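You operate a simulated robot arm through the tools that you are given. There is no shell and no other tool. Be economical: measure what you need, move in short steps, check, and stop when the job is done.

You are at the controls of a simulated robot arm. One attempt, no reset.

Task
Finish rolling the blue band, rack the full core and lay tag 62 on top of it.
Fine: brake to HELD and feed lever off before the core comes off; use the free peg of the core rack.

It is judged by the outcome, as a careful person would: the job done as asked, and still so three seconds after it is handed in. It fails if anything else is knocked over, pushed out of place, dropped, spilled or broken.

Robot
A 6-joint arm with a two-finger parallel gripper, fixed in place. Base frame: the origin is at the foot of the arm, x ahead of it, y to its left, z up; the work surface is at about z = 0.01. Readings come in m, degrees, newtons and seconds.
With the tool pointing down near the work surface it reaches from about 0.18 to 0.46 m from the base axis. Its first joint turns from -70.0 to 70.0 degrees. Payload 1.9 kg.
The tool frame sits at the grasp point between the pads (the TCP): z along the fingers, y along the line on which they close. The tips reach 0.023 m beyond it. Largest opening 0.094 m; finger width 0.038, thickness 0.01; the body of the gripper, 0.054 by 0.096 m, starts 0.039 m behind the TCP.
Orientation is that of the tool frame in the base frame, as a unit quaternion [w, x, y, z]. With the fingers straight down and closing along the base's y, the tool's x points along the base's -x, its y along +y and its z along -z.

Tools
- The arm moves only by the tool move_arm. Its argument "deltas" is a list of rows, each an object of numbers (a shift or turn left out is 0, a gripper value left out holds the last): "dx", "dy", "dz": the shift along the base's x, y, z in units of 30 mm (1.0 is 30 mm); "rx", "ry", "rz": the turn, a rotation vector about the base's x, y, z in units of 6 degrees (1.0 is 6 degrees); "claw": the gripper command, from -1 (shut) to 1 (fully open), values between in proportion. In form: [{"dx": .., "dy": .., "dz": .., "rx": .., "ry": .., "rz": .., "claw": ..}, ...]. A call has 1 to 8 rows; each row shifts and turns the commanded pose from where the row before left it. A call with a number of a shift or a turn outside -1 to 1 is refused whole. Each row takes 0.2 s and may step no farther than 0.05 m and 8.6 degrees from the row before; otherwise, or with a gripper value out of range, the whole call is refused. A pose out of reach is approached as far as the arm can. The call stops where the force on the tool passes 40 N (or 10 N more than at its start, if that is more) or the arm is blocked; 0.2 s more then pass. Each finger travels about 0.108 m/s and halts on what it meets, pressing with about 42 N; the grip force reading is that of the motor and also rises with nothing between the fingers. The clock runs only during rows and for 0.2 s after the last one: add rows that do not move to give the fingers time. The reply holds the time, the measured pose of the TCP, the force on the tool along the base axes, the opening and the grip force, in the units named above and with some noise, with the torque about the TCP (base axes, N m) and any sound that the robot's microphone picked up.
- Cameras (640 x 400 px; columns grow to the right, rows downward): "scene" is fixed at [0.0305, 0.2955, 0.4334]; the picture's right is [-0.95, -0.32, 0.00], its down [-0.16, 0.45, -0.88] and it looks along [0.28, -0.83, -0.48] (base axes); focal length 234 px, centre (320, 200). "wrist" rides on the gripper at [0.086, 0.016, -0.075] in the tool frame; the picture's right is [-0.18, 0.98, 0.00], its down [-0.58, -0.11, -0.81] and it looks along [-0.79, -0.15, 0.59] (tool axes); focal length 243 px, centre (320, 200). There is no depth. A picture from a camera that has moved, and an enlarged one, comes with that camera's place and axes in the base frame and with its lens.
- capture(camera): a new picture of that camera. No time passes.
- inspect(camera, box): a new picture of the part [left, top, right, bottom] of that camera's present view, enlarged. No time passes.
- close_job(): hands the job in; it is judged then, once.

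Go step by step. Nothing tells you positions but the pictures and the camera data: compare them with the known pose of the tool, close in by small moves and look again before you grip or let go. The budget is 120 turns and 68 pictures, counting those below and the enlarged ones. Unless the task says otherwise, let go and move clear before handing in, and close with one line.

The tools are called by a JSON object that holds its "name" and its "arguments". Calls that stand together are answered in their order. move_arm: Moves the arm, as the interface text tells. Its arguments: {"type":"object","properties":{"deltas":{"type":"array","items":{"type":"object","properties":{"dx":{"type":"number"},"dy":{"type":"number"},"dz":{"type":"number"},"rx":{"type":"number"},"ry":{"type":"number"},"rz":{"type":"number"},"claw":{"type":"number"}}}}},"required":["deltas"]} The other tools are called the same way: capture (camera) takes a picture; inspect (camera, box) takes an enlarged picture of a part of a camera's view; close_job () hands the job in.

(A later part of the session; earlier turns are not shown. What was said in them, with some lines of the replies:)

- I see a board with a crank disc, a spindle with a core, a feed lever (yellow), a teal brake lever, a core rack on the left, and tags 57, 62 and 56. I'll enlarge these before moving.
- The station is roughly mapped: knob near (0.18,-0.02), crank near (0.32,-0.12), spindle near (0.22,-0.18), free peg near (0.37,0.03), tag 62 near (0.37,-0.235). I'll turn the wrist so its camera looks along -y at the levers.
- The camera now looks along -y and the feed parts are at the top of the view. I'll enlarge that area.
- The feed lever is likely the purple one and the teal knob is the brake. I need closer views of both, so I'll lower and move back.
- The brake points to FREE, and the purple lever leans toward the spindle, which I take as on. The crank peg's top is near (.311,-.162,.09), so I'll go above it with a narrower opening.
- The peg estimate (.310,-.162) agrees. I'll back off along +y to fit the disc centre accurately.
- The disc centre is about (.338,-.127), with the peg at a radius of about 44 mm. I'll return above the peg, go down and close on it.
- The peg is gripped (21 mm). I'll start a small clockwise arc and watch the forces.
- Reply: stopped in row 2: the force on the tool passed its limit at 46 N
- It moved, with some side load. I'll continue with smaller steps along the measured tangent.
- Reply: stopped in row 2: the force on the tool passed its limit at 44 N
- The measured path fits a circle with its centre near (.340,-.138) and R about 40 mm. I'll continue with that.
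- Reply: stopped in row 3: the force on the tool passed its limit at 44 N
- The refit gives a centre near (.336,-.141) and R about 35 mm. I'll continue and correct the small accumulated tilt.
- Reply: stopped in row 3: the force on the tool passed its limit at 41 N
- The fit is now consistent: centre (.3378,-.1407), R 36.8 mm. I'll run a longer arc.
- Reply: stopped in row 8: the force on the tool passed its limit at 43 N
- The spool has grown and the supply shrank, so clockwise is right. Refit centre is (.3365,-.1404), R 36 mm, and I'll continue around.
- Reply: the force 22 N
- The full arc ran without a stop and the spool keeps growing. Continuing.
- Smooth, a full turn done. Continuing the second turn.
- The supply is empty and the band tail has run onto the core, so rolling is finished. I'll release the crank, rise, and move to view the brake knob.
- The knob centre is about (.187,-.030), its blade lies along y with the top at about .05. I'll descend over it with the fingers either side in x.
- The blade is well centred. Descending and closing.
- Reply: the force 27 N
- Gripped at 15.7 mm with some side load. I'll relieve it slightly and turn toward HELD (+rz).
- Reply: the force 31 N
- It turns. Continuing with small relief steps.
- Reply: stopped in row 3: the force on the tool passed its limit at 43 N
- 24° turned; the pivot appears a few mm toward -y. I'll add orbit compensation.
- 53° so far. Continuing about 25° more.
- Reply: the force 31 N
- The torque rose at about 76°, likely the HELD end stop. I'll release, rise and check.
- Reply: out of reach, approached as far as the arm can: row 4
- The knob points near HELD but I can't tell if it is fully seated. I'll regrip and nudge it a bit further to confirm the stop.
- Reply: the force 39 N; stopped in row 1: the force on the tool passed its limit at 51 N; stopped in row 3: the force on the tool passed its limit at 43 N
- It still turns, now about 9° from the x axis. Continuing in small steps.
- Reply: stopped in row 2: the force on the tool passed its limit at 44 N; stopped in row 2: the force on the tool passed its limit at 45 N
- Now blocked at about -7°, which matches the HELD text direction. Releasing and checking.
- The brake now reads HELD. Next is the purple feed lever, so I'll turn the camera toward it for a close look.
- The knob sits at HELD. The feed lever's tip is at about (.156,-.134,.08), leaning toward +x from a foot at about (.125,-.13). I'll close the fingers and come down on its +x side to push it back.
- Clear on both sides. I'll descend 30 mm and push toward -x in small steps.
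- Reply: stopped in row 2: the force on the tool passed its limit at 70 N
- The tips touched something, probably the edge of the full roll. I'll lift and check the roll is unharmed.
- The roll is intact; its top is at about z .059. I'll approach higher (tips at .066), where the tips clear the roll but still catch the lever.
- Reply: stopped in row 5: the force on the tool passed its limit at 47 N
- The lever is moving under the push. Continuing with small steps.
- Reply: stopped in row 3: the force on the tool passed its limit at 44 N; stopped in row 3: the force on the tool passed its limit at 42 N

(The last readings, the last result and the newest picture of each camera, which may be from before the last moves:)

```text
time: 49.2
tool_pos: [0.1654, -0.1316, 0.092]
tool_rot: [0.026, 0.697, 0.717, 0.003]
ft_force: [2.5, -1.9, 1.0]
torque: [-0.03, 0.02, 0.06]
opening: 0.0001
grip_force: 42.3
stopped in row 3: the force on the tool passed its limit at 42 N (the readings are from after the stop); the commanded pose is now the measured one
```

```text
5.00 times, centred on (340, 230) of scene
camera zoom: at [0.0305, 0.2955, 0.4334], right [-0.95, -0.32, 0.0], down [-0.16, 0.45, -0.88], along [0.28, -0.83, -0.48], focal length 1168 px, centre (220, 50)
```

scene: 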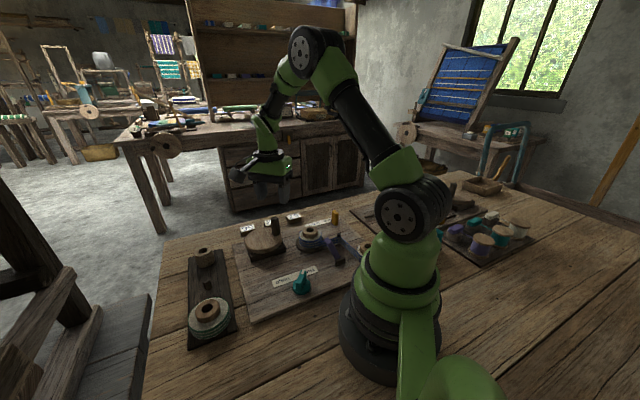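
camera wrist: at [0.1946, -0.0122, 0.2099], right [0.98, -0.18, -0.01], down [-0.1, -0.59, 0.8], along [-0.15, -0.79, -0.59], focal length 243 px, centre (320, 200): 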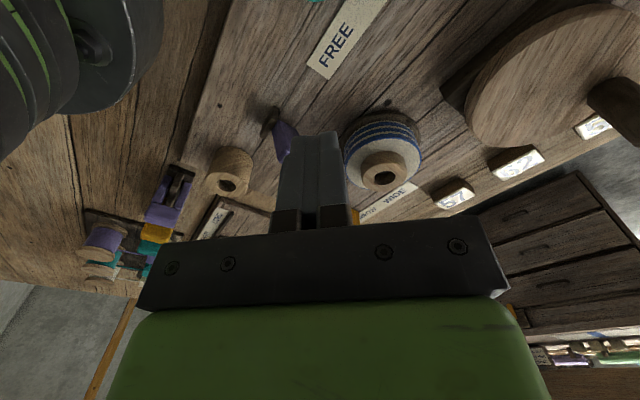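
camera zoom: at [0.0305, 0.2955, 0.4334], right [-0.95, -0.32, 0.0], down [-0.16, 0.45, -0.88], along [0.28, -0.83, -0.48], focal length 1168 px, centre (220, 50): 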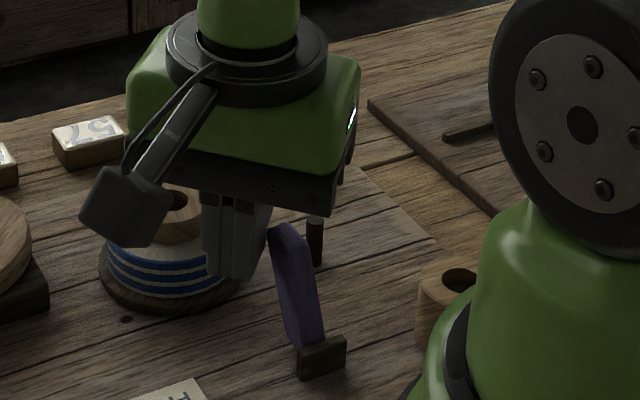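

The tip motion shows the lever swings along (-.7,-.7). I'll back off, square the tool, yaw 45° so the finger face meets it squarely, and keep pushing that way.

{"name": "move_arm", "arguments": {"deltas": [{"dx": 0.25, "dy": 0.4}, {"rx": 0.31, "ry": 0.39}, {"rz": 1}, {"rz": 1}, {"rz": 1}, {"rz": 1}, {"rz": 1}, {"rz": 1}]}}

{"name": "move_arm", "arguments": {"deltas": [{"rz": 1}, {"rz": 0.4}, {"dx": -0.2, "dy": -0.2}, {"dx": -0.15, "dy": -0.15}, {"dx": -0.1, "dy": -0.1}, {"dx": -0.1, "dy": -0.1}, {"dx": -0.1, "dy": -0.1}]}}

{"name": "inspect", "arguments": {"camera": "scene", "box": [280, 190, 400, 270]}}

```text
time: 51.0
tool_pos: [0.1737, -0.1191, 0.093]
tool_rot: [-0.001, 0.44, 0.898, 0.001]
ft_force: [1.3, -0.8, 0.1]
torque: [0.03, 0.01, 0.01]
opening: 0.0
grip_force: 42.6
```

```text
time: 52.6
tool_pos: [0.1531, -0.1383, 0.0922]
tool_rot: [-0.002, 0.375, 0.927, 0.001]
ft_force: [0.2, 0.7, 0.4]
torque: [-0.04, 0.03, -0.02]
opening: 0.0
grip_force: 42.4
```

```text
5.00 times, centred on (340, 230) of scene
camera zoom: at [0.0305, 0.2955, 0.4334], right [-0.95, -0.32, 0.0], down [-0.16, 0.45, -0.88], along [0.28, -0.83, -0.48], focal length 1168 px, centre (220, 50)
```

zoom: 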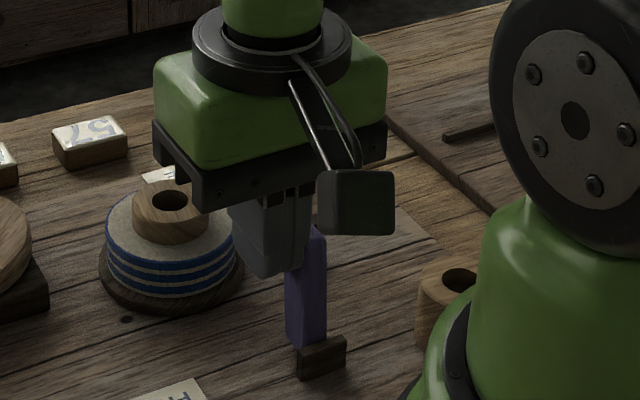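

The lever is upright and moves easily in this direction. Continuing.

{"name": "move_arm", "arguments": {"deltas": [{"dx": -0.12, "dy": -0.12}, {"dx": -0.12, "dy": -0.12}, {"dx": -0.12, "dy": -0.12}, {"dx": -0.12, "dy": -0.12}, {"dx": -0.12, "dy": -0.12}, {"dx": -0.12, "dy": -0.12, "dz": -0.1}]}}

{"name": "inspect", "arguments": {"camera": "scene", "box": [280, 190, 400, 270]}}

```text
time: 53.9
tool_pos: [0.1344, -0.1587, 0.0916]
tool_rot: [0.0, 0.373, 0.928, 0.001]
ft_force: [22.6, 22.2, 15.9]
torque: [0.54, -0.23, -0.43]
opening: 0.0
grip_force: 41.9
stopped in row 6: the force on the tool passed its limit at 63 N (the readings are from after the stop); the commanded pose is now the measured one
```

```text
5.00 times, centred on (340, 230) of scene
camera zoom: at [0.0305, 0.2956, 0.4334], right [-0.95, -0.32, 0.0], down [-0.16, 0.45, -0.88], along [0.28, -0.83, -0.48], focal length 1168 px, centre (220, 50)
```

zoom: 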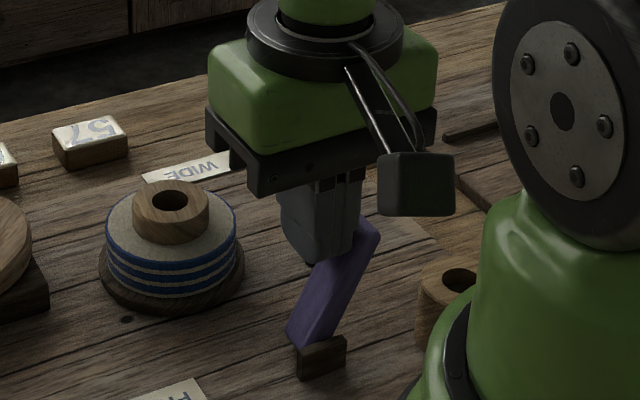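

The lever has gone fully over to the other side and hit its stop: feed off. I'll back off, rise, and return to the brake to check it is seated.

{"name": "move_arm", "arguments": {"deltas": [{"dx": 0.4, "dy": 0.4}, {"dx": 0.3, "dy": 0.3, "dz": 0.8}, {"dz": 1, "rz": 1}, {"dz": 1, "dy": 0.8, "dx": 0.3, "rz": 1}, {"dy": 0.9, "dx": 0.3, "rz": 1}, {"dy": 0.9, "dx": 0.2, "rz": 1}, {"dy": 0.77, "dx": 0.22, "rz": 1}, {"rz": 1, "claw": 0.1}]}}

{"name": "inspect", "arguments": {"camera": "scene", "box": [260, 200, 400, 300]}}

```text
time: 55.7
tool_pos: [0.1856, -0.0364, 0.1748]
tool_rot: [-0.001, 0.069, 0.998, -0.001]
ft_force: [0.7, 0.2, -1.1]
torque: [0.0, 0.03, -0.02]
opening: 0.0517
grip_force: 0.0
```

```text
4.00 times, centred on (330, 250) of scene
camera zoom: at [0.0305, 0.2955, 0.4334], right [-0.95, -0.32, 0.0], down [-0.16, 0.45, -0.88], along [0.28, -0.83, -0.48], focal length 934 px, centre (280, 0)
```

zoom: 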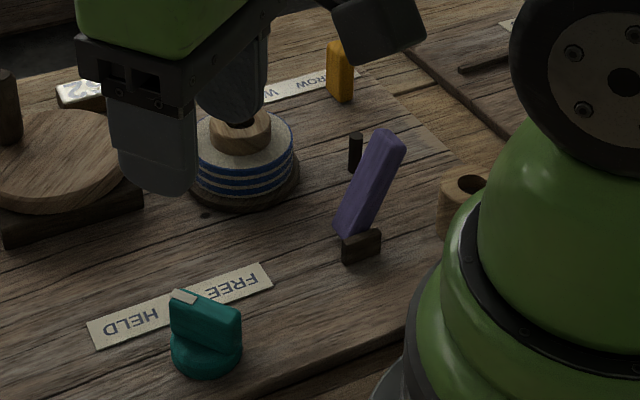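

The lever stays off. Now regripping the brake, centred, for a final turn.

{"name": "move_arm", "arguments": {"deltas": [{"dz": -1}, {"dz": -1}, {"dz": -1}, {"dz": -0.9}, {"claw": -0.5}, {"claw": -0.95}, {}]}}

{"name": "move_arm", "arguments": {"deltas": [{"rz": 0.2}, {"rz": 0.2}, {"rz": 0.2}, {"rz": 0.2}, {"rz": 0.2}, {"rz": 0.2}]}}

```text
time: 57.3
tool_pos: [0.1866, -0.037, 0.0571]
tool_rot: [-0.002, 0.069, 0.998, 0.0]
ft_force: [-2.5, -6.0, -28.2]
torque: [-0.15, -0.72, 0.0]
opening: 0.0141
grip_force: 44.6
```

```text
time: 57.9
tool_pos: [0.1854, -0.0379, 0.058]
tool_rot: [-0.002, 0.051, 0.999, -0.001]
ft_force: [1.2, -2.6, -0.5]
torque: [0.04, 0.36, 0.01]
opening: 0.0137
grip_force: 45.0
stopped in row 3: the force on the tool passed its limit at 41 N (the readings are from after the stop); the commanded pose is now the measured one
```

{"name": "move_arm", "arguments": {"deltas": [{"rz": 0.2}, {"rz": 0.2}, {"rz": 0.2}, {"rz": 0.2}, {"rz": 0.2}, {"rz": 0.2}]}}

{"name": "move_arm", "arguments": {"deltas": [{"rz": 0.2}, {"rz": 0.2}, {"rz": 0.2}, {"rz": 0.2}, {"rz": 0.2}, {"rz": 0.2}]}}

```text
time: 59.3
tool_pos: [0.1858, -0.0383, 0.0584]
tool_rot: [-0.002, -0.01, 1.0, -0.001]
ft_force: [2.2, 9.1, 16.5]
torque: [0.22, -0.02, -2.04]
opening: 0.0162
grip_force: 44.9
```

```text
time: 60.7
tool_pos: [0.1845, -0.0379, 0.0579]
tool_rot: [-0.004, -0.071, 0.998, 0.0]
ft_force: [-13.9, -21.0, 5.0]
torque: [-0.37, -0.22, -2.08]
opening: 0.0211
grip_force: 44.4
```

Torque saturates and the jaws now slip over the blade, so the knob is firmly against the HELD stop. Releasing and rising to view the core.

{"name": "move_arm", "arguments": {"deltas": [{"claw": -0.2}, {"claw": 0.1}, {"dz": 1}, {"dz": 1}, {"dz": 1}, {"dz": 1, "dx": -0.3, "dy": -0.8}, {"dz": 1, "dx": -0.3, "dy": -0.9}, {"dz": 0.5, "dx": -0.1, "dy": -0.9}]}}

{"name": "capture", "arguments": {"camera": "wrist"}}

{"name": "inspect", "arguments": {"camera": "scene", "box": [170, 190, 370, 330]}}

```text
time: 62.5
tool_pos: [0.1658, -0.1161, 0.225]
tool_rot: [-0.002, -0.075, 0.997, -0.002]
ft_force: [-0.1, -0.2, 0.6]
torque: [0.02, 0.01, 0.0]
opening: 0.0513
grip_force: 0.1
```

```text
28 pictures are left
camera wrist: at [0.0775, -0.1142, 0.3003], right [0.04, 1.0, 0.0], down [0.59, -0.02, 0.8], along [0.8, -0.03, -0.59], focal length 243 px, centre (320, 200)
```

wrist: 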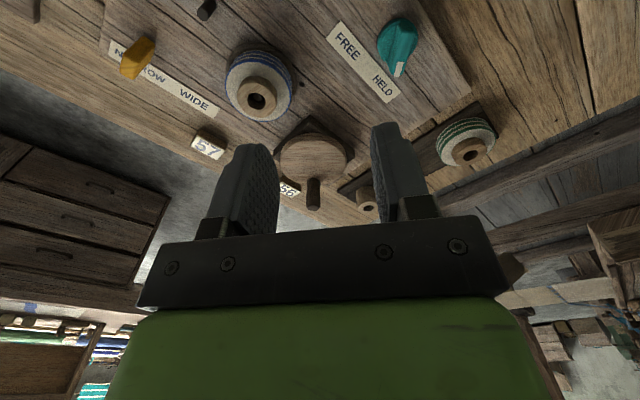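

```text
2.86 times, centred on (270, 260) of scene
camera zoom: at [0.0305, 0.2955, 0.4334], right [-0.95, -0.32, 0.0], down [-0.16, 0.45, -0.88], along [0.28, -0.83, -0.48], focal length 668 px, centre (463, 29)
```

zoom: 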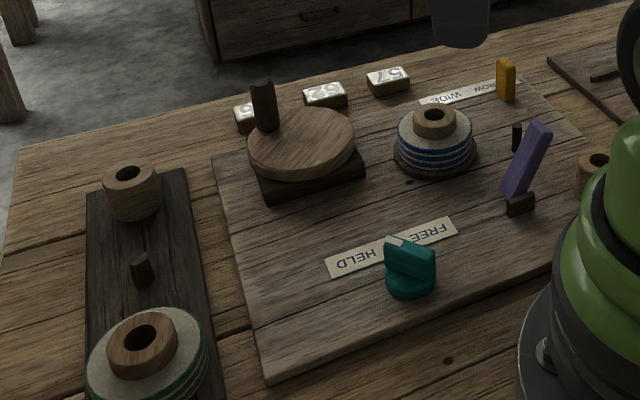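

Brake points to HELD, lever is off. Core centre triangulates to about (.222,-.188), hub top at about .057, hub about 44 mm wide. I'll move above it.

{"name": "move_arm", "arguments": {"deltas": [{"dx": 0.6, "dy": -0.8, "claw": 0.6}, {"dx": 0.6, "dy": -0.8}, {"dx": 0.67, "dy": -0.8}, {"dz": -1}, {"dz": -1}, {"dz": -1}]}}

{"name": "capture", "arguments": {"camera": "wrist"}}

{"name": "inspect", "arguments": {"camera": "scene", "box": [260, 190, 380, 270]}}

```text
time: 63.9
tool_pos: [0.222, -0.1877, 0.1328]
tool_rot: [-0.002, -0.074, 0.997, 0.0]
ft_force: [-0.6, -0.6, 0.2]
torque: [0.02, 0.02, 0.01]
opening: 0.0757
grip_force: 0.0
```

```text
26 pictures are left
camera wrist: at [0.1338, -0.1857, 0.2094], right [0.04, 1.0, 0.0], down [0.59, -0.02, 0.81], along [0.8, -0.03, -0.59], focal length 243 px, centre (320, 200)
```

wrist: 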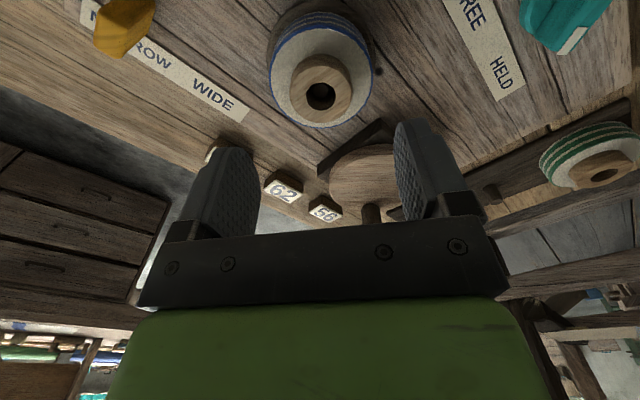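

```text
5.00 times, centred on (320, 230) of scene
camera zoom: at [0.0305, 0.2955, 0.4334], right [-0.95, -0.32, 0.0], down [-0.16, 0.45, -0.88], along [0.28, -0.83, -0.48], focal length 1168 px, centre (320, 50)
```

zoom: 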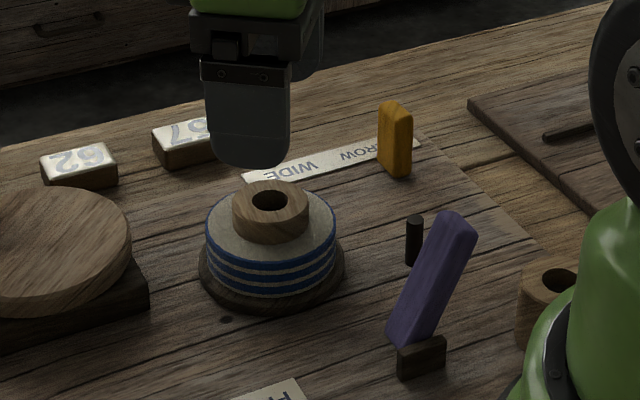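

The hub is centred between the fingers. I'll descend so the tips sit just above the roll, then close on the hub.

{"name": "move_arm", "arguments": {"deltas": [{"dz": -1, "dy": -0.03}, {"dz": -0.7}, {"dz": -0.33}, {"claw": 0.1}, {"claw": -0.4}, {"claw": -0.4}]}}

{"name": "inspect", "arguments": {"camera": "scene", "box": [260, 190, 380, 270]}}

```text
time: 65.3
tool_pos: [0.2197, -0.1894, 0.0726]
tool_rot: [-0.003, -0.074, 0.997, -0.001]
ft_force: [0.3, 0.4, 0.9]
torque: [0.03, 0.02, 0.01]
opening: 0.0402
grip_force: 42.3
```

```text
5.00 times, centred on (320, 230) of scene
camera zoom: at [0.0305, 0.2955, 0.4334], right [-0.95, -0.32, 0.0], down [-0.16, 0.45, -0.88], along [0.28, -0.83, -0.48], focal length 1168 px, centre (320, 50)
```

zoom: 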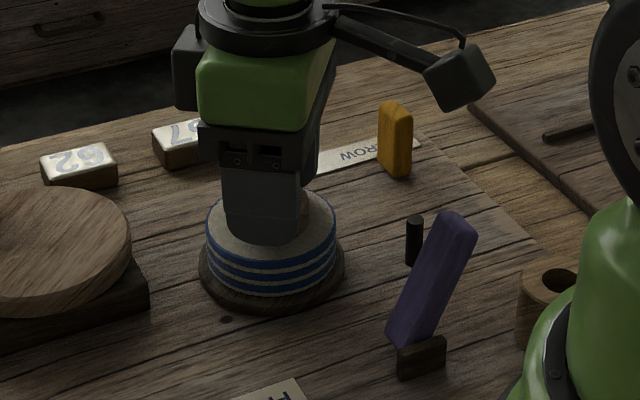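

Gripped (40 mm). Lifting straight up.

{"name": "move_arm", "arguments": {"deltas": [{"dz": 0.3}, {"dz": 0.4}, {"dz": 0.7}, {"dz": 0.8}, {"dz": 0.8}]}}

{"name": "capture", "arguments": {"camera": "scene"}}

```text
time: 66.5
tool_pos: [0.2211, -0.1878, 0.1633]
tool_rot: [-0.002, -0.074, 0.997, 0.0]
ft_force: [-0.3, 0.0, -0.2]
torque: [0.02, -0.02, -0.01]
opening: 0.04
grip_force: 41.3
```

```text
23 pictures are left
```

scene: 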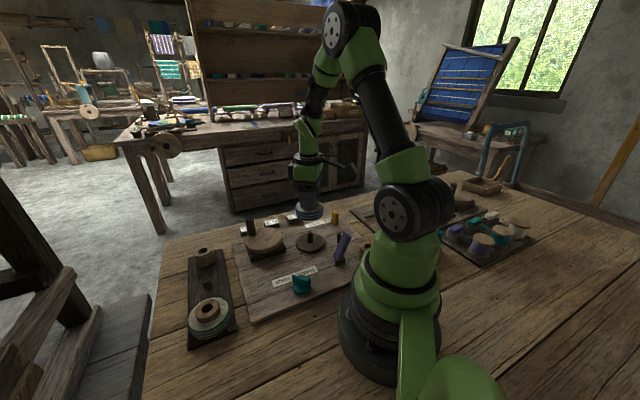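

The core is off the spindle and held. I'll move part way to the rack and look at the free peg.

{"name": "move_arm", "arguments": {"deltas": [{"dz": 0.6}, {"dz": 0.6, "dy": 0.8, "dx": 0.3}, {"dy": 0.8, "dx": 0.3}, {"dy": 0.8, "dx": 0.3}, {"dy": 0.8}]}}

{"name": "capture", "arguments": {"camera": "wrist"}}

{"name": "inspect", "arguments": {"camera": "wrist", "box": [350, 50, 550, 210]}}

{"name": "inspect", "arguments": {"camera": "scene", "box": [160, 240, 260, 360]}}

```text
time: 67.7
tool_pos: [0.2478, -0.0911, 0.1994]
tool_rot: [-0.002, -0.073, 0.997, 0.0]
ft_force: [-0.1, 0.0, -1.3]
torque: [-0.01, 0.03, -0.01]
opening: 0.0401
grip_force: 42.1
```

```text
22 pictures are left
camera wrist: at [0.1603, -0.0897, 0.275], right [0.04, 1.0, 0.0], down [0.59, -0.02, 0.8], along [0.8, -0.03, -0.59], focal length 243 px, centre (320, 200)
```

wrist: 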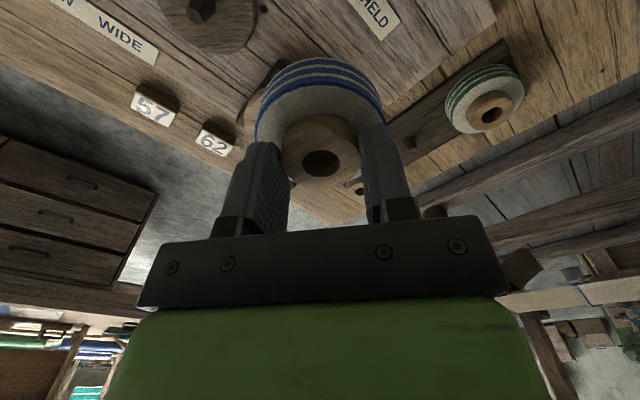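

```text
2.50 times, centred on (450, 130) of wrist
camera zoom: at [0.1603, -0.0897, 0.275], right [0.04, 1.0, 0.0], down [0.59, -0.02, 0.8], along [0.8, -0.03, -0.59], focal length 606 px, centre (-5, 375)
```

zoom: 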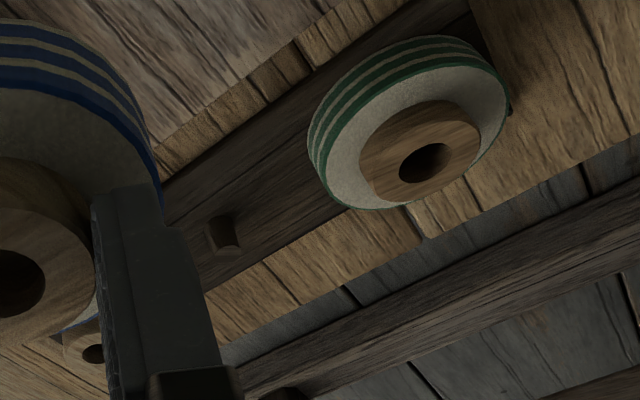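

```text
3.33 times, centred on (210, 300) of scene
camera zoom: at [0.0305, 0.2955, 0.4334], right [-0.95, -0.32, 0.0], down [-0.16, 0.45, -0.88], along [0.28, -0.83, -0.48], focal length 779 px, centre (687, -133)
```

zoom: 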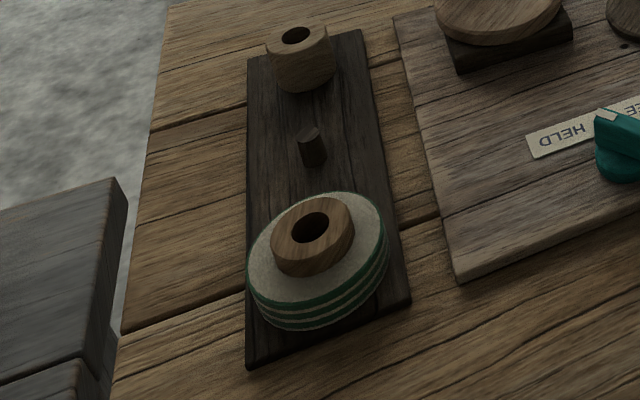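

The free peg triangulates well: (.386,.026), top at .029. I'll carry the core above it.

{"name": "move_arm", "arguments": {"deltas": [{"dx": 0.76, "dy": 0.65}, {"dx": 0.76, "dy": 0.65}, {"dx": 0.76, "dy": 0.65}, {"dx": 0.76, "dy": 0.65}, {"dx": 0.76, "dy": 0.65}, {"dx": 0.757, "dy": 0.655}, {"dz": -1}, {"dz": -1}]}}

{"name": "move_arm", "arguments": {"deltas": [{"dz": -0.9}, {}]}}

{"name": "inspect", "arguments": {"camera": "scene", "box": [150, 210, 270, 360]}}

{"name": "capture", "arguments": {"camera": "wrist"}}

```text
time: 69.5
tool_pos: [0.3845, 0.0244, 0.1383]
tool_rot: [-0.001, -0.074, 0.997, 0.0]
ft_force: [0.3, 0.2, 0.4]
torque: [0.01, 0.01, 0.0]
opening: 0.0402
grip_force: 41.6
```

```text
time: 70.1
tool_pos: [0.3827, 0.0252, 0.1107]
tool_rot: [-0.001, -0.074, 0.997, 0.0]
ft_force: [-0.6, 0.2, 0.6]
torque: [0.02, -0.02, 0.06]
opening: 0.04
grip_force: 42.0
```

```text
2.67 times, centred on (210, 285) of scene
camera zoom: at [0.0305, 0.2955, 0.4334], right [-0.95, -0.32, 0.0], down [-0.16, 0.45, -0.88], along [0.28, -0.83, -0.48], focal length 623 px, centre (613, -27)
```

zoom: 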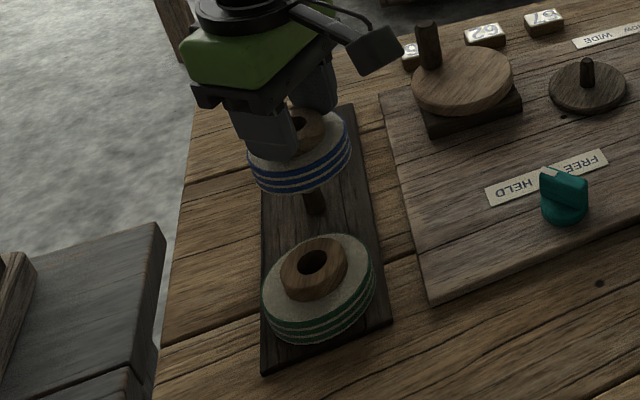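

```text
18 pictures are left
camera wrist: at [0.296, 0.0262, 0.1873], right [0.04, 1.0, 0.0], down [0.59, -0.02, 0.8], along [0.8, -0.03, -0.59], focal length 243 px, centre (320, 200)
```

wrist: 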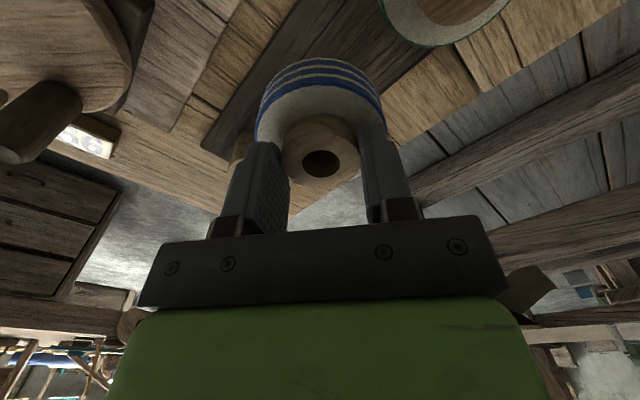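

The core is roughly over the peg, but I want to check the alignment more closely before lowering.

{"name": "inspect", "arguments": {"camera": "scene", "box": [180, 245, 240, 295]}}

```text
8.00 times, centred on (210, 270) of scene
camera zoom: at [0.0305, 0.2955, 0.4334], right [-0.95, -0.32, 0.0], down [-0.16, 0.45, -0.88], along [0.28, -0.83, -0.48], focal length 1869 px, centre (1200, -360)
```

zoom: 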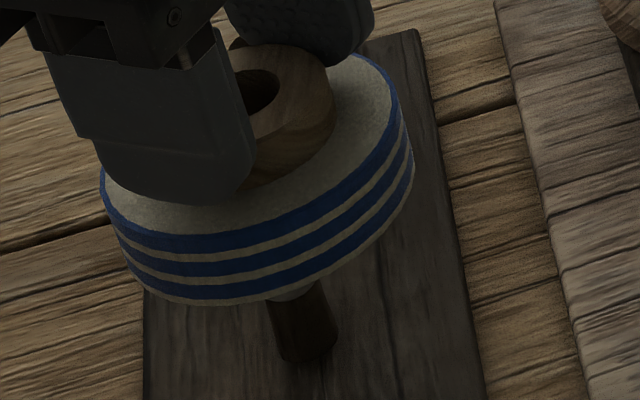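

In the enlarged view the core axis lines up with the peg. I'll lower slowly, watching the force.

{"name": "move_arm", "arguments": {"deltas": [{"dz": -0.6}, {"dz": -0.4}, {"dz": -0.15}, {"dz": -0.15}, {"dz": -0.15}, {}]}}

```text
time: 71.5
tool_pos: [0.3843, 0.0253, 0.0669]
tool_rot: [-0.001, -0.074, 0.997, 0.0]
ft_force: [0.7, -0.2, -0.5]
torque: [0.01, 0.01, -0.01]
opening: 0.0403
grip_force: 42.1
```

{"name": "move_arm", "arguments": {"deltas": [{"dz": -0.1}, {"dz": -0.1}, {"dz": -0.1}, {}]}}

{"name": "inspect", "arguments": {"camera": "scene", "box": [180, 250, 250, 310]}}

```text
time: 72.5
tool_pos: [0.3851, 0.0254, 0.0592]
tool_rot: [-0.001, -0.073, 0.997, -0.001]
ft_force: [-3.4, -3.2, 10.6]
torque: [0.02, 0.23, 0.03]
opening: 0.0397
grip_force: 41.8
```

```text
6.67 times, centred on (215, 280) of scene
camera zoom: at [0.0305, 0.2955, 0.4334], right [-0.95, -0.32, 0.0], down [-0.16, 0.45, -0.88], along [0.28, -0.83, -0.48], focal length 1558 px, centre (1020, -333)
```

zoom: 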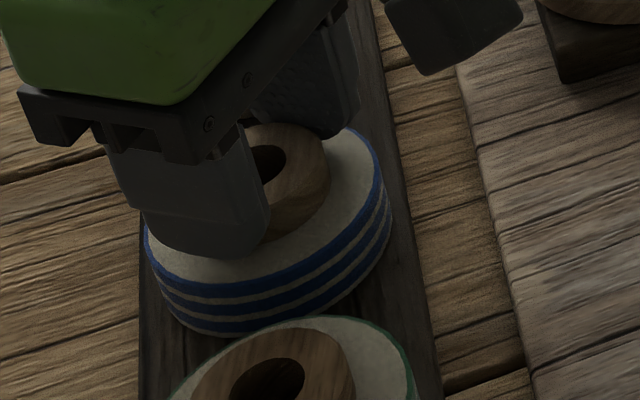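

The core is down on the rack with light contact force. I'll release and rise to check it.

{"name": "move_arm", "arguments": {"deltas": [{"claw": 0}, {"claw": 0.3}, {"claw": 0.3}, {"dz": 0.5}, {"dz": 1}, {"dz": 1}, {"dz": 1}]}}

{"name": "inspect", "arguments": {"camera": "scene", "box": [160, 230, 270, 320]}}

```text
time: 74.1
tool_pos: [0.383, 0.0258, 0.164]
tool_rot: [-0.002, -0.074, 0.997, -0.001]
ft_force: [-0.2, 0.0, -0.6]
torque: [0.0, -0.03, 0.01]
opening: 0.0611
grip_force: 0.1
```

```text
4.44 times, centred on (215, 275) of scene
camera zoom: at [0.0305, 0.2955, 0.4334], right [-0.95, -0.32, 0.0], down [-0.16, 0.45, -0.88], along [0.28, -0.83, -0.48], focal length 1038 px, centre (787, -133)
```

zoom: 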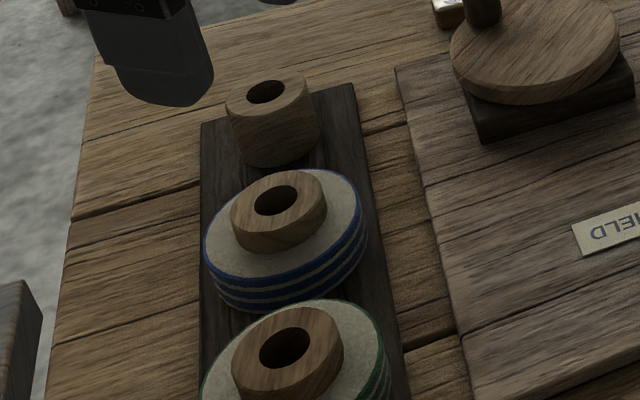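

The core is racked flat on the free peg. Next is tag 62 near (.368,-.234), so I'll move to view it.

{"name": "move_arm", "arguments": {"deltas": [{"dz": 1, "dx": -0.2}, {"dz": 0.4, "dy": -0.95, "dx": -0.35}, {"dy": -0.95, "dx": -0.35}, {"dy": -0.95, "dx": -0.35}, {"dy": -0.95, "dx": -0.35}, {"dy": -0.95, "dx": -0.35}, {"dy": -0.95, "dx": -0.35}, {"dy": -0.95, "dx": -0.35}]}}

{"name": "move_arm", "arguments": {"deltas": [{"dy": -0.9, "rz": 1}, {"rz": 1}, {"rz": 1}, {"rz": 1}, {"rz": 1}, {"rz": 1}]}}

{"name": "capture", "arguments": {"camera": "wrist"}}

```text
time: 75.9
tool_pos: [0.3048, -0.1744, 0.2071]
tool_rot: [-0.002, -0.074, 0.997, -0.001]
ft_force: [-0.9, 0.1, -0.1]
torque: [-0.02, 0.02, 0.02]
opening: 0.0612
grip_force: 0.0
```

```text
time: 77.3
tool_pos: [0.3054, -0.2017, 0.2054]
tool_rot: [-0.001, -0.38, 0.925, -0.001]
ft_force: [-0.2, -0.8, 0.6]
torque: [0.03, -0.03, 0.02]
opening: 0.0611
grip_force: 0.0
```

```text
14 pictures are left
camera wrist: at [0.232, -0.2517, 0.2823], right [-0.56, 0.83, 0.0], down [0.49, 0.33, 0.8], along [0.67, 0.45, -0.59], focal length 243 px, centre (320, 200)
```

wrist: 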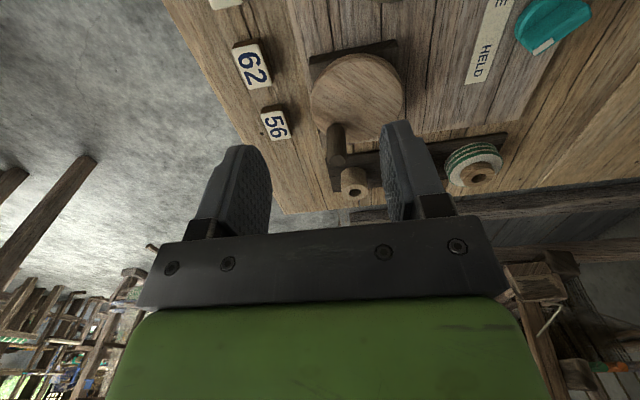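

{"name": "inspect", "arguments": {"camera": "wrist", "box": [210, 20, 310, 150]}}

{"name": "inspect", "arguments": {"camera": "scene", "box": [225, 195, 325, 255]}}

```text
3.08 times, centred on (260, 85) of wrist
camera zoom: at [0.232, -0.2517, 0.2823], right [-0.56, 0.83, 0.0], down [0.49, 0.33, 0.8], along [0.67, 0.45, -0.59], focal length 746 px, centre (505, 554)
```

zoom: 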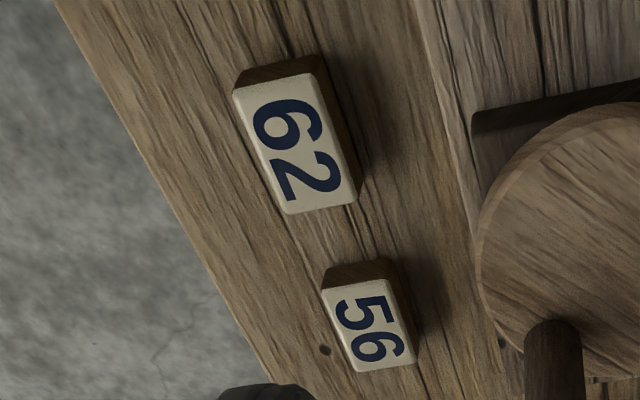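

```text
6.40 times, centred on (275, 225) of scene
camera zoom: at [0.0305, 0.2955, 0.4334], right [-0.95, -0.32, 0.0], down [-0.16, 0.45, -0.88], along [0.28, -0.83, -0.48], focal length 1495 px, centre (608, 40)
```

zoom: 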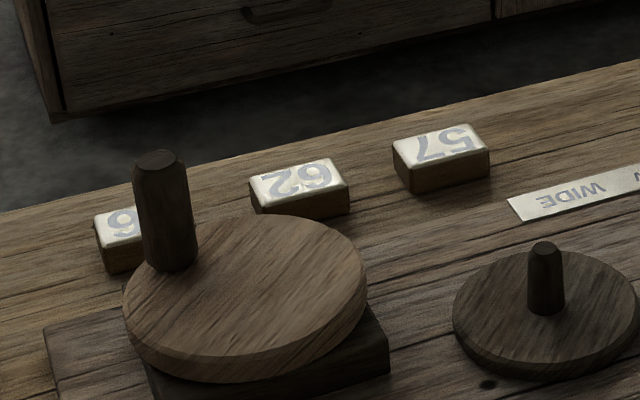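

Tag 62 is at (.3745,-.241), top at about .02, 42×27 mm, long axis at 45°, so my yaw matches. I'll move above it.

{"name": "move_arm", "arguments": {"deltas": [{"dx": 0.8, "dy": -0.45, "claw": 0.0}, {"dx": 0.8, "dy": -0.45}, {"dx": 0.7, "dy": -0.4}, {"dz": -1}, {"dz": -1}, {"dz": -1}, {"dz": -1}]}}

{"name": "capture", "arguments": {"camera": "wrist"}}

```text
time: 78.9
tool_pos: [0.3739, -0.2417, 0.0858]
tool_rot: [-0.001, -0.377, 0.926, -0.001]
ft_force: [-0.3, 0.0, 0.2]
torque: [0.0, -0.01, 0.0]
opening: 0.0472
grip_force: 0.0
```

```text
11 pictures are left
camera wrist: at [0.3005, -0.2902, 0.1621], right [-0.56, 0.83, 0.0], down [0.49, 0.33, 0.8], along [0.67, 0.45, -0.59], focal length 243 px, centre (320, 200)
```

wrist: 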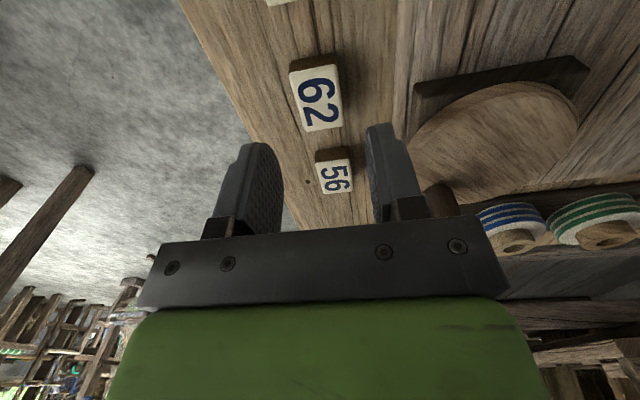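

Centred. Descending and gripping the tag.

{"name": "move_arm", "arguments": {"deltas": [{"dz": -0.8, "dx": -0.02, "dy": -0.04}, {"dz": -0.5}, {"dz": -0.3}, {}, {"claw": -0.4}, {"claw": -0.8}, {"claw": -0.8}]}}

```text
time: 80.5
tool_pos: [0.3733, -0.2419, 0.0391]
tool_rot: [-0.002, -0.378, 0.926, -0.001]
ft_force: [0.3, -0.7, 0.4]
torque: [-0.01, 0.01, 0.01]
opening: 0.0284
grip_force: 41.7
```

The grip is shallow (tips at .016), so I'll reopen slightly, go 4 mm lower and regrip, then lift.

{"name": "move_arm", "arguments": {"deltas": [{"claw": -0.2}, {"dz": -0.14}, {}, {"claw": -0.8}, {"claw": -0.8}]}}

{"name": "move_arm", "arguments": {"deltas": [{"dz": 0.3}, {"dz": 0.6}, {"dz": 1}, {"dz": 1}, {"dz": 1}]}}

{"name": "capture", "arguments": {"camera": "wrist"}}

```text
time: 81.7
tool_pos: [0.3735, -0.2418, 0.0336]
tool_rot: [-0.003, -0.379, 0.926, -0.001]
ft_force: [0.1, -0.3, 0.0]
torque: [0.0, 0.03, 0.02]
opening: 0.0283
grip_force: 41.7
```

```text
time: 82.9
tool_pos: [0.373, -0.2422, 0.1513]
tool_rot: [-0.001, -0.379, 0.925, -0.001]
ft_force: [0.6, 0.3, -0.3]
torque: [0.02, 0.03, -0.01]
opening: 0.0282
grip_force: 41.6
```

```text
10 pictures are left
camera wrist: at [0.3002, -0.2917, 0.228], right [-0.56, 0.83, 0.0], down [0.49, 0.33, 0.8], along [0.67, 0.45, -0.59], focal length 243 px, centre (320, 200)
```

wrist: 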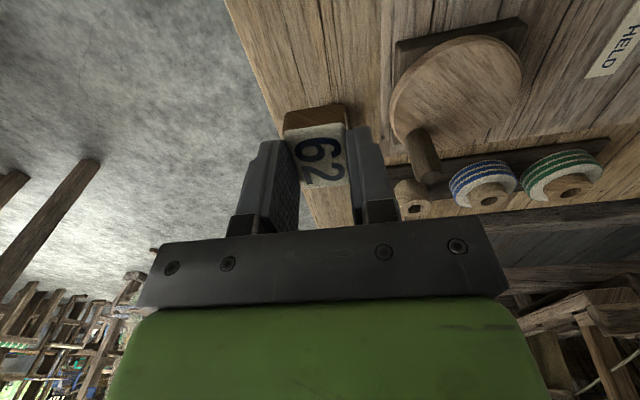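

Tag 62 is held level. I'll carry it over the racked core; the hub centre is about (.3866,.0254).

{"name": "move_arm", "arguments": {"deltas": [{"dy": 1}, {"dy": 1}, {"dy": 1}, {"dy": 1}, {"dy": 1}, {"dy": 1}, {"dy": 1, "dx": 0.26}, {"dy": 1, "dx": 0.26}]}}

{"name": "move_arm", "arguments": {"deltas": [{"dy": 1}, {"dz": -0.9}, {"dz": -0.9}, {}]}}

{"name": "capture", "arguments": {"camera": "wrist"}}

{"name": "inspect", "arguments": {"camera": "scene", "box": [160, 220, 260, 310]}}

```text
time: 84.7
tool_pos: [0.3888, -0.0014, 0.1515]
tool_rot: [-0.001, -0.378, 0.926, 0.0]
ft_force: [-0.8, 0.9, -0.3]
torque: [0.0, -0.01, -0.01]
opening: 0.0286
grip_force: 42.3
```

```text
time: 85.7
tool_pos: [0.3882, 0.0284, 0.0962]
tool_rot: [-0.002, -0.378, 0.926, -0.001]
ft_force: [0.6, -0.3, -0.4]
torque: [-0.01, 0.0, -0.01]
opening: 0.0283
grip_force: 41.9
```

```text
9 pictures are left
camera wrist: at [0.3153, -0.022, 0.1727], right [-0.56, 0.83, 0.0], down [0.49, 0.33, 0.8], along [0.67, 0.45, -0.59], focal length 243 px, centre (320, 200)
```

wrist: 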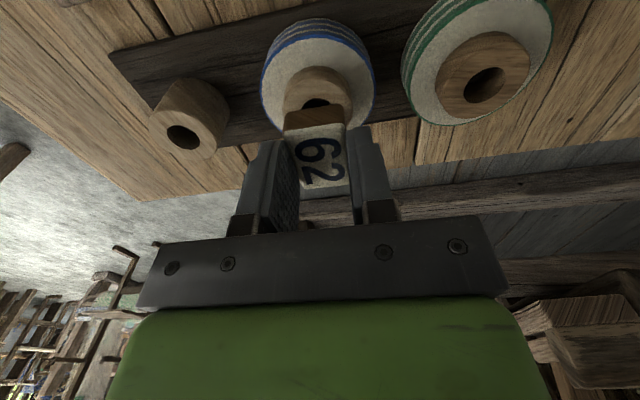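

```text
4.44 times, centred on (210, 265) of scene
camera zoom: at [0.0305, 0.2955, 0.4334], right [-0.95, -0.32, 0.0], down [-0.16, 0.45, -0.88], along [0.28, -0.83, -0.48], focal length 1038 px, centre (809, -89)
```

zoom: 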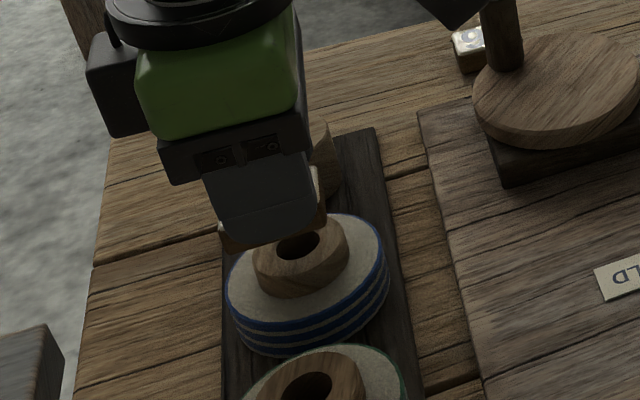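

Alignment is good within a couple of mm. A small correction, then I'll lower until light contact.

{"name": "move_arm", "arguments": {"deltas": [{"dx": -0.04, "dy": -0.045, "dz": -0.4}, {"dz": -0.3}, {"dz": -0.1}, {"dz": -0.07}, {}]}}

```text
time: 86.9
tool_pos: [0.3888, 0.0269, 0.0705]
tool_rot: [0.002, -0.379, 0.925, -0.002]
ft_force: [2.5, 3.9, 33.2]
torque: [0.16, -0.08, -0.01]
opening: 0.0282
grip_force: 41.8
```

Contact on the hub. I'll ease up slightly and look before releasing.

{"name": "move_arm", "arguments": {"deltas": [{"dz": 0.05}, {}]}}

{"name": "inspect", "arguments": {"camera": "scene", "box": [170, 240, 240, 300]}}

{"name": "inspect", "arguments": {"camera": "wrist", "box": [240, 20, 400, 210]}}

```text
time: 87.5
tool_pos: [0.3862, 0.0257, 0.0717]
tool_rot: [-0.003, -0.379, 0.925, -0.001]
ft_force: [5.2, 1.5, 12.4]
torque: [0.13, -0.3, -0.06]
opening: 0.0285
grip_force: 42.2
```

```text
6.67 times, centred on (205, 270) of scene
camera zoom: at [0.0305, 0.2955, 0.4334], right [-0.95, -0.32, 0.0], down [-0.15, 0.45, -0.88], along [0.28, -0.83, -0.48], focal length 1558 px, centre (1087, -267)
```

zoom: 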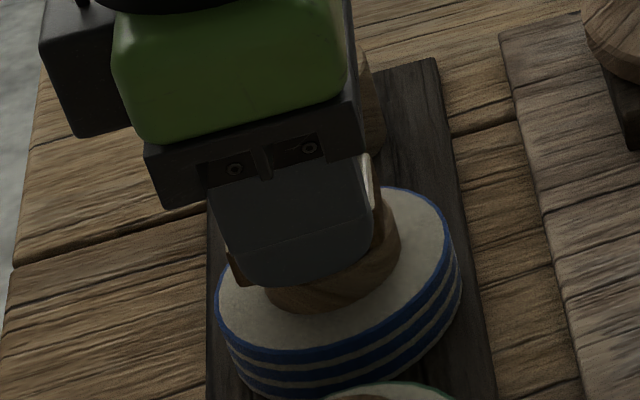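

```text
2.11 times, centred on (320, 115) of wrist
camera zoom: at [0.314, -0.0233, 0.1485], right [-0.56, 0.83, 0.0], down [0.49, 0.33, 0.8], along [0.67, 0.45, -0.59], focal length 511 px, centre (320, 379)
```

zoom: 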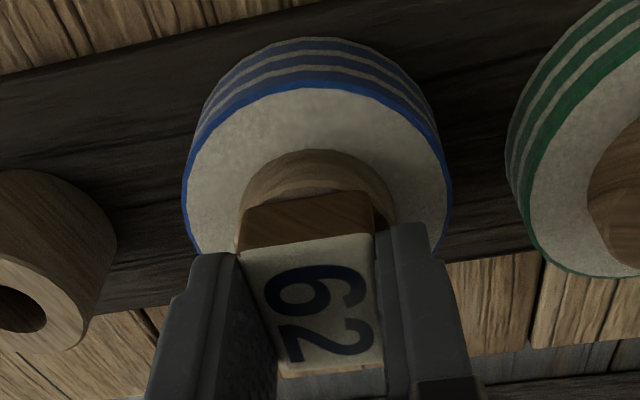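

The tag rests on the hub, a few mm off centre. I'll lift 3 mm, shift about 4 mm, set it down and release.

{"name": "move_arm", "arguments": {"deltas": [{"dz": 0.13}, {"dx": -0.14, "dy": -0.05}, {}, {"dz": -0.13}, {}]}}

```text
time: 88.7
tool_pos: [0.3833, 0.0261, 0.0735]
tool_rot: [-0.001, -0.378, 0.926, 0.0]
ft_force: [-1.1, -0.3, 3.7]
torque: [0.0, 0.01, -0.01]
opening: 0.0282
grip_force: 42.2
```

{"name": "move_arm", "arguments": {"deltas": [{"dz": -0.04}, {"claw": -0.3}, {"claw": -0.1}, {}, {"dz": 0.3}, {"dz": 0.7}, {"dz": 1}, {"dz": 1}]}}

{"name": "inspect", "arguments": {"camera": "scene", "box": [160, 230, 260, 310]}}

{"name": "capture", "arguments": {"camera": "wrist"}}

```text
time: 90.5
tool_pos: [0.3818, 0.0261, 0.1604]
tool_rot: [-0.002, -0.378, 0.926, -0.001]
ft_force: [0.3, -0.1, 0.0]
torque: [-0.01, 0.01, -0.02]
opening: 0.0421
grip_force: 0.0
```

```text
5.00 times, centred on (210, 270) of scene
camera zoom: at [0.0305, 0.2955, 0.4334], right [-0.95, -0.32, 0.0], down [-0.16, 0.45, -0.88], along [0.28, -0.83, -0.48], focal length 1168 px, centre (870, -150)
```

zoom: 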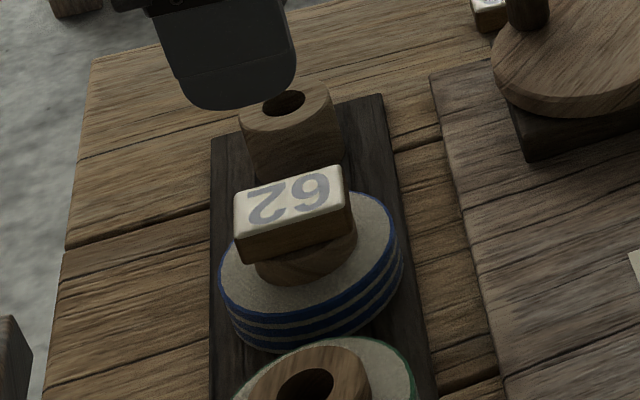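

```text
4 pictures are left
camera wrist: at [0.3094, -0.0244, 0.2374], right [-0.56, 0.83, 0.0], down [0.49, 0.33, 0.8], along [0.67, 0.45, -0.59], focal length 243 px, centre (320, 200)
```

wrist: 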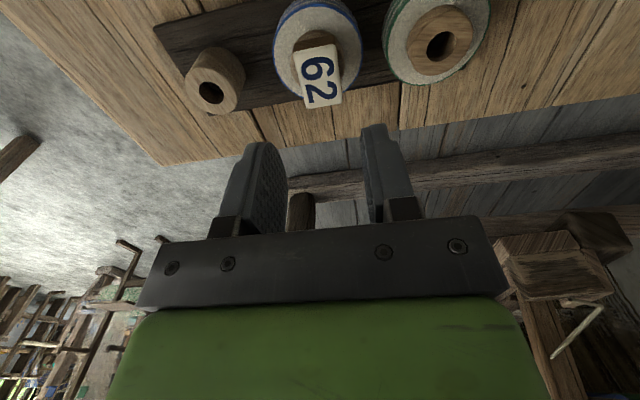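

Tag 62 lies level on the racked core. I'll rise a little, let time pass, and check the whole scene once.

{"name": "move_arm", "arguments": {"deltas": [{"dz": 1}, {"dz": 1}, {}, {}, {}]}}

{"name": "inspect", "arguments": {"camera": "scene", "box": [170, 190, 390, 340]}}

```text
time: 91.7
tool_pos: [0.3827, 0.0265, 0.2213]
tool_rot: [-0.001, -0.378, 0.926, -0.002]
ft_force: [0.9, -0.2, 0.0]
torque: [-0.01, 0.01, 0.01]
opening: 0.0422
grip_force: 0.1
```

```text
2.67 times, centred on (280, 265) of scene
camera zoom: at [0.0305, 0.2955, 0.4334], right [-0.95, -0.32, 0.0], down [-0.16, 0.45, -0.88], along [0.28, -0.83, -0.48], focal length 623 px, centre (427, 27)
```

zoom: 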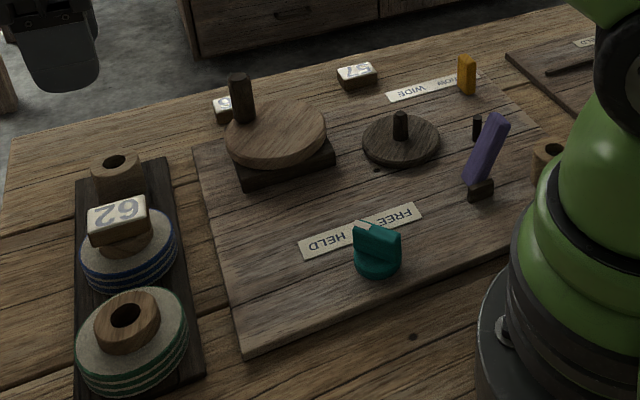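

Everything is in place: brake at HELD, feed lever off, core racked, tag 62 on top, nothing else disturbed. Handing in.

{"name": "close_job", "arguments": {}}

```text
The job is handed in.
```

The blue band is fully rolled, the brake was set to HELD and the feed lever put off before the core came off, the full core is on the rack's free peg, and tag 62 lies flat on top of it, a few millimetres off centre.
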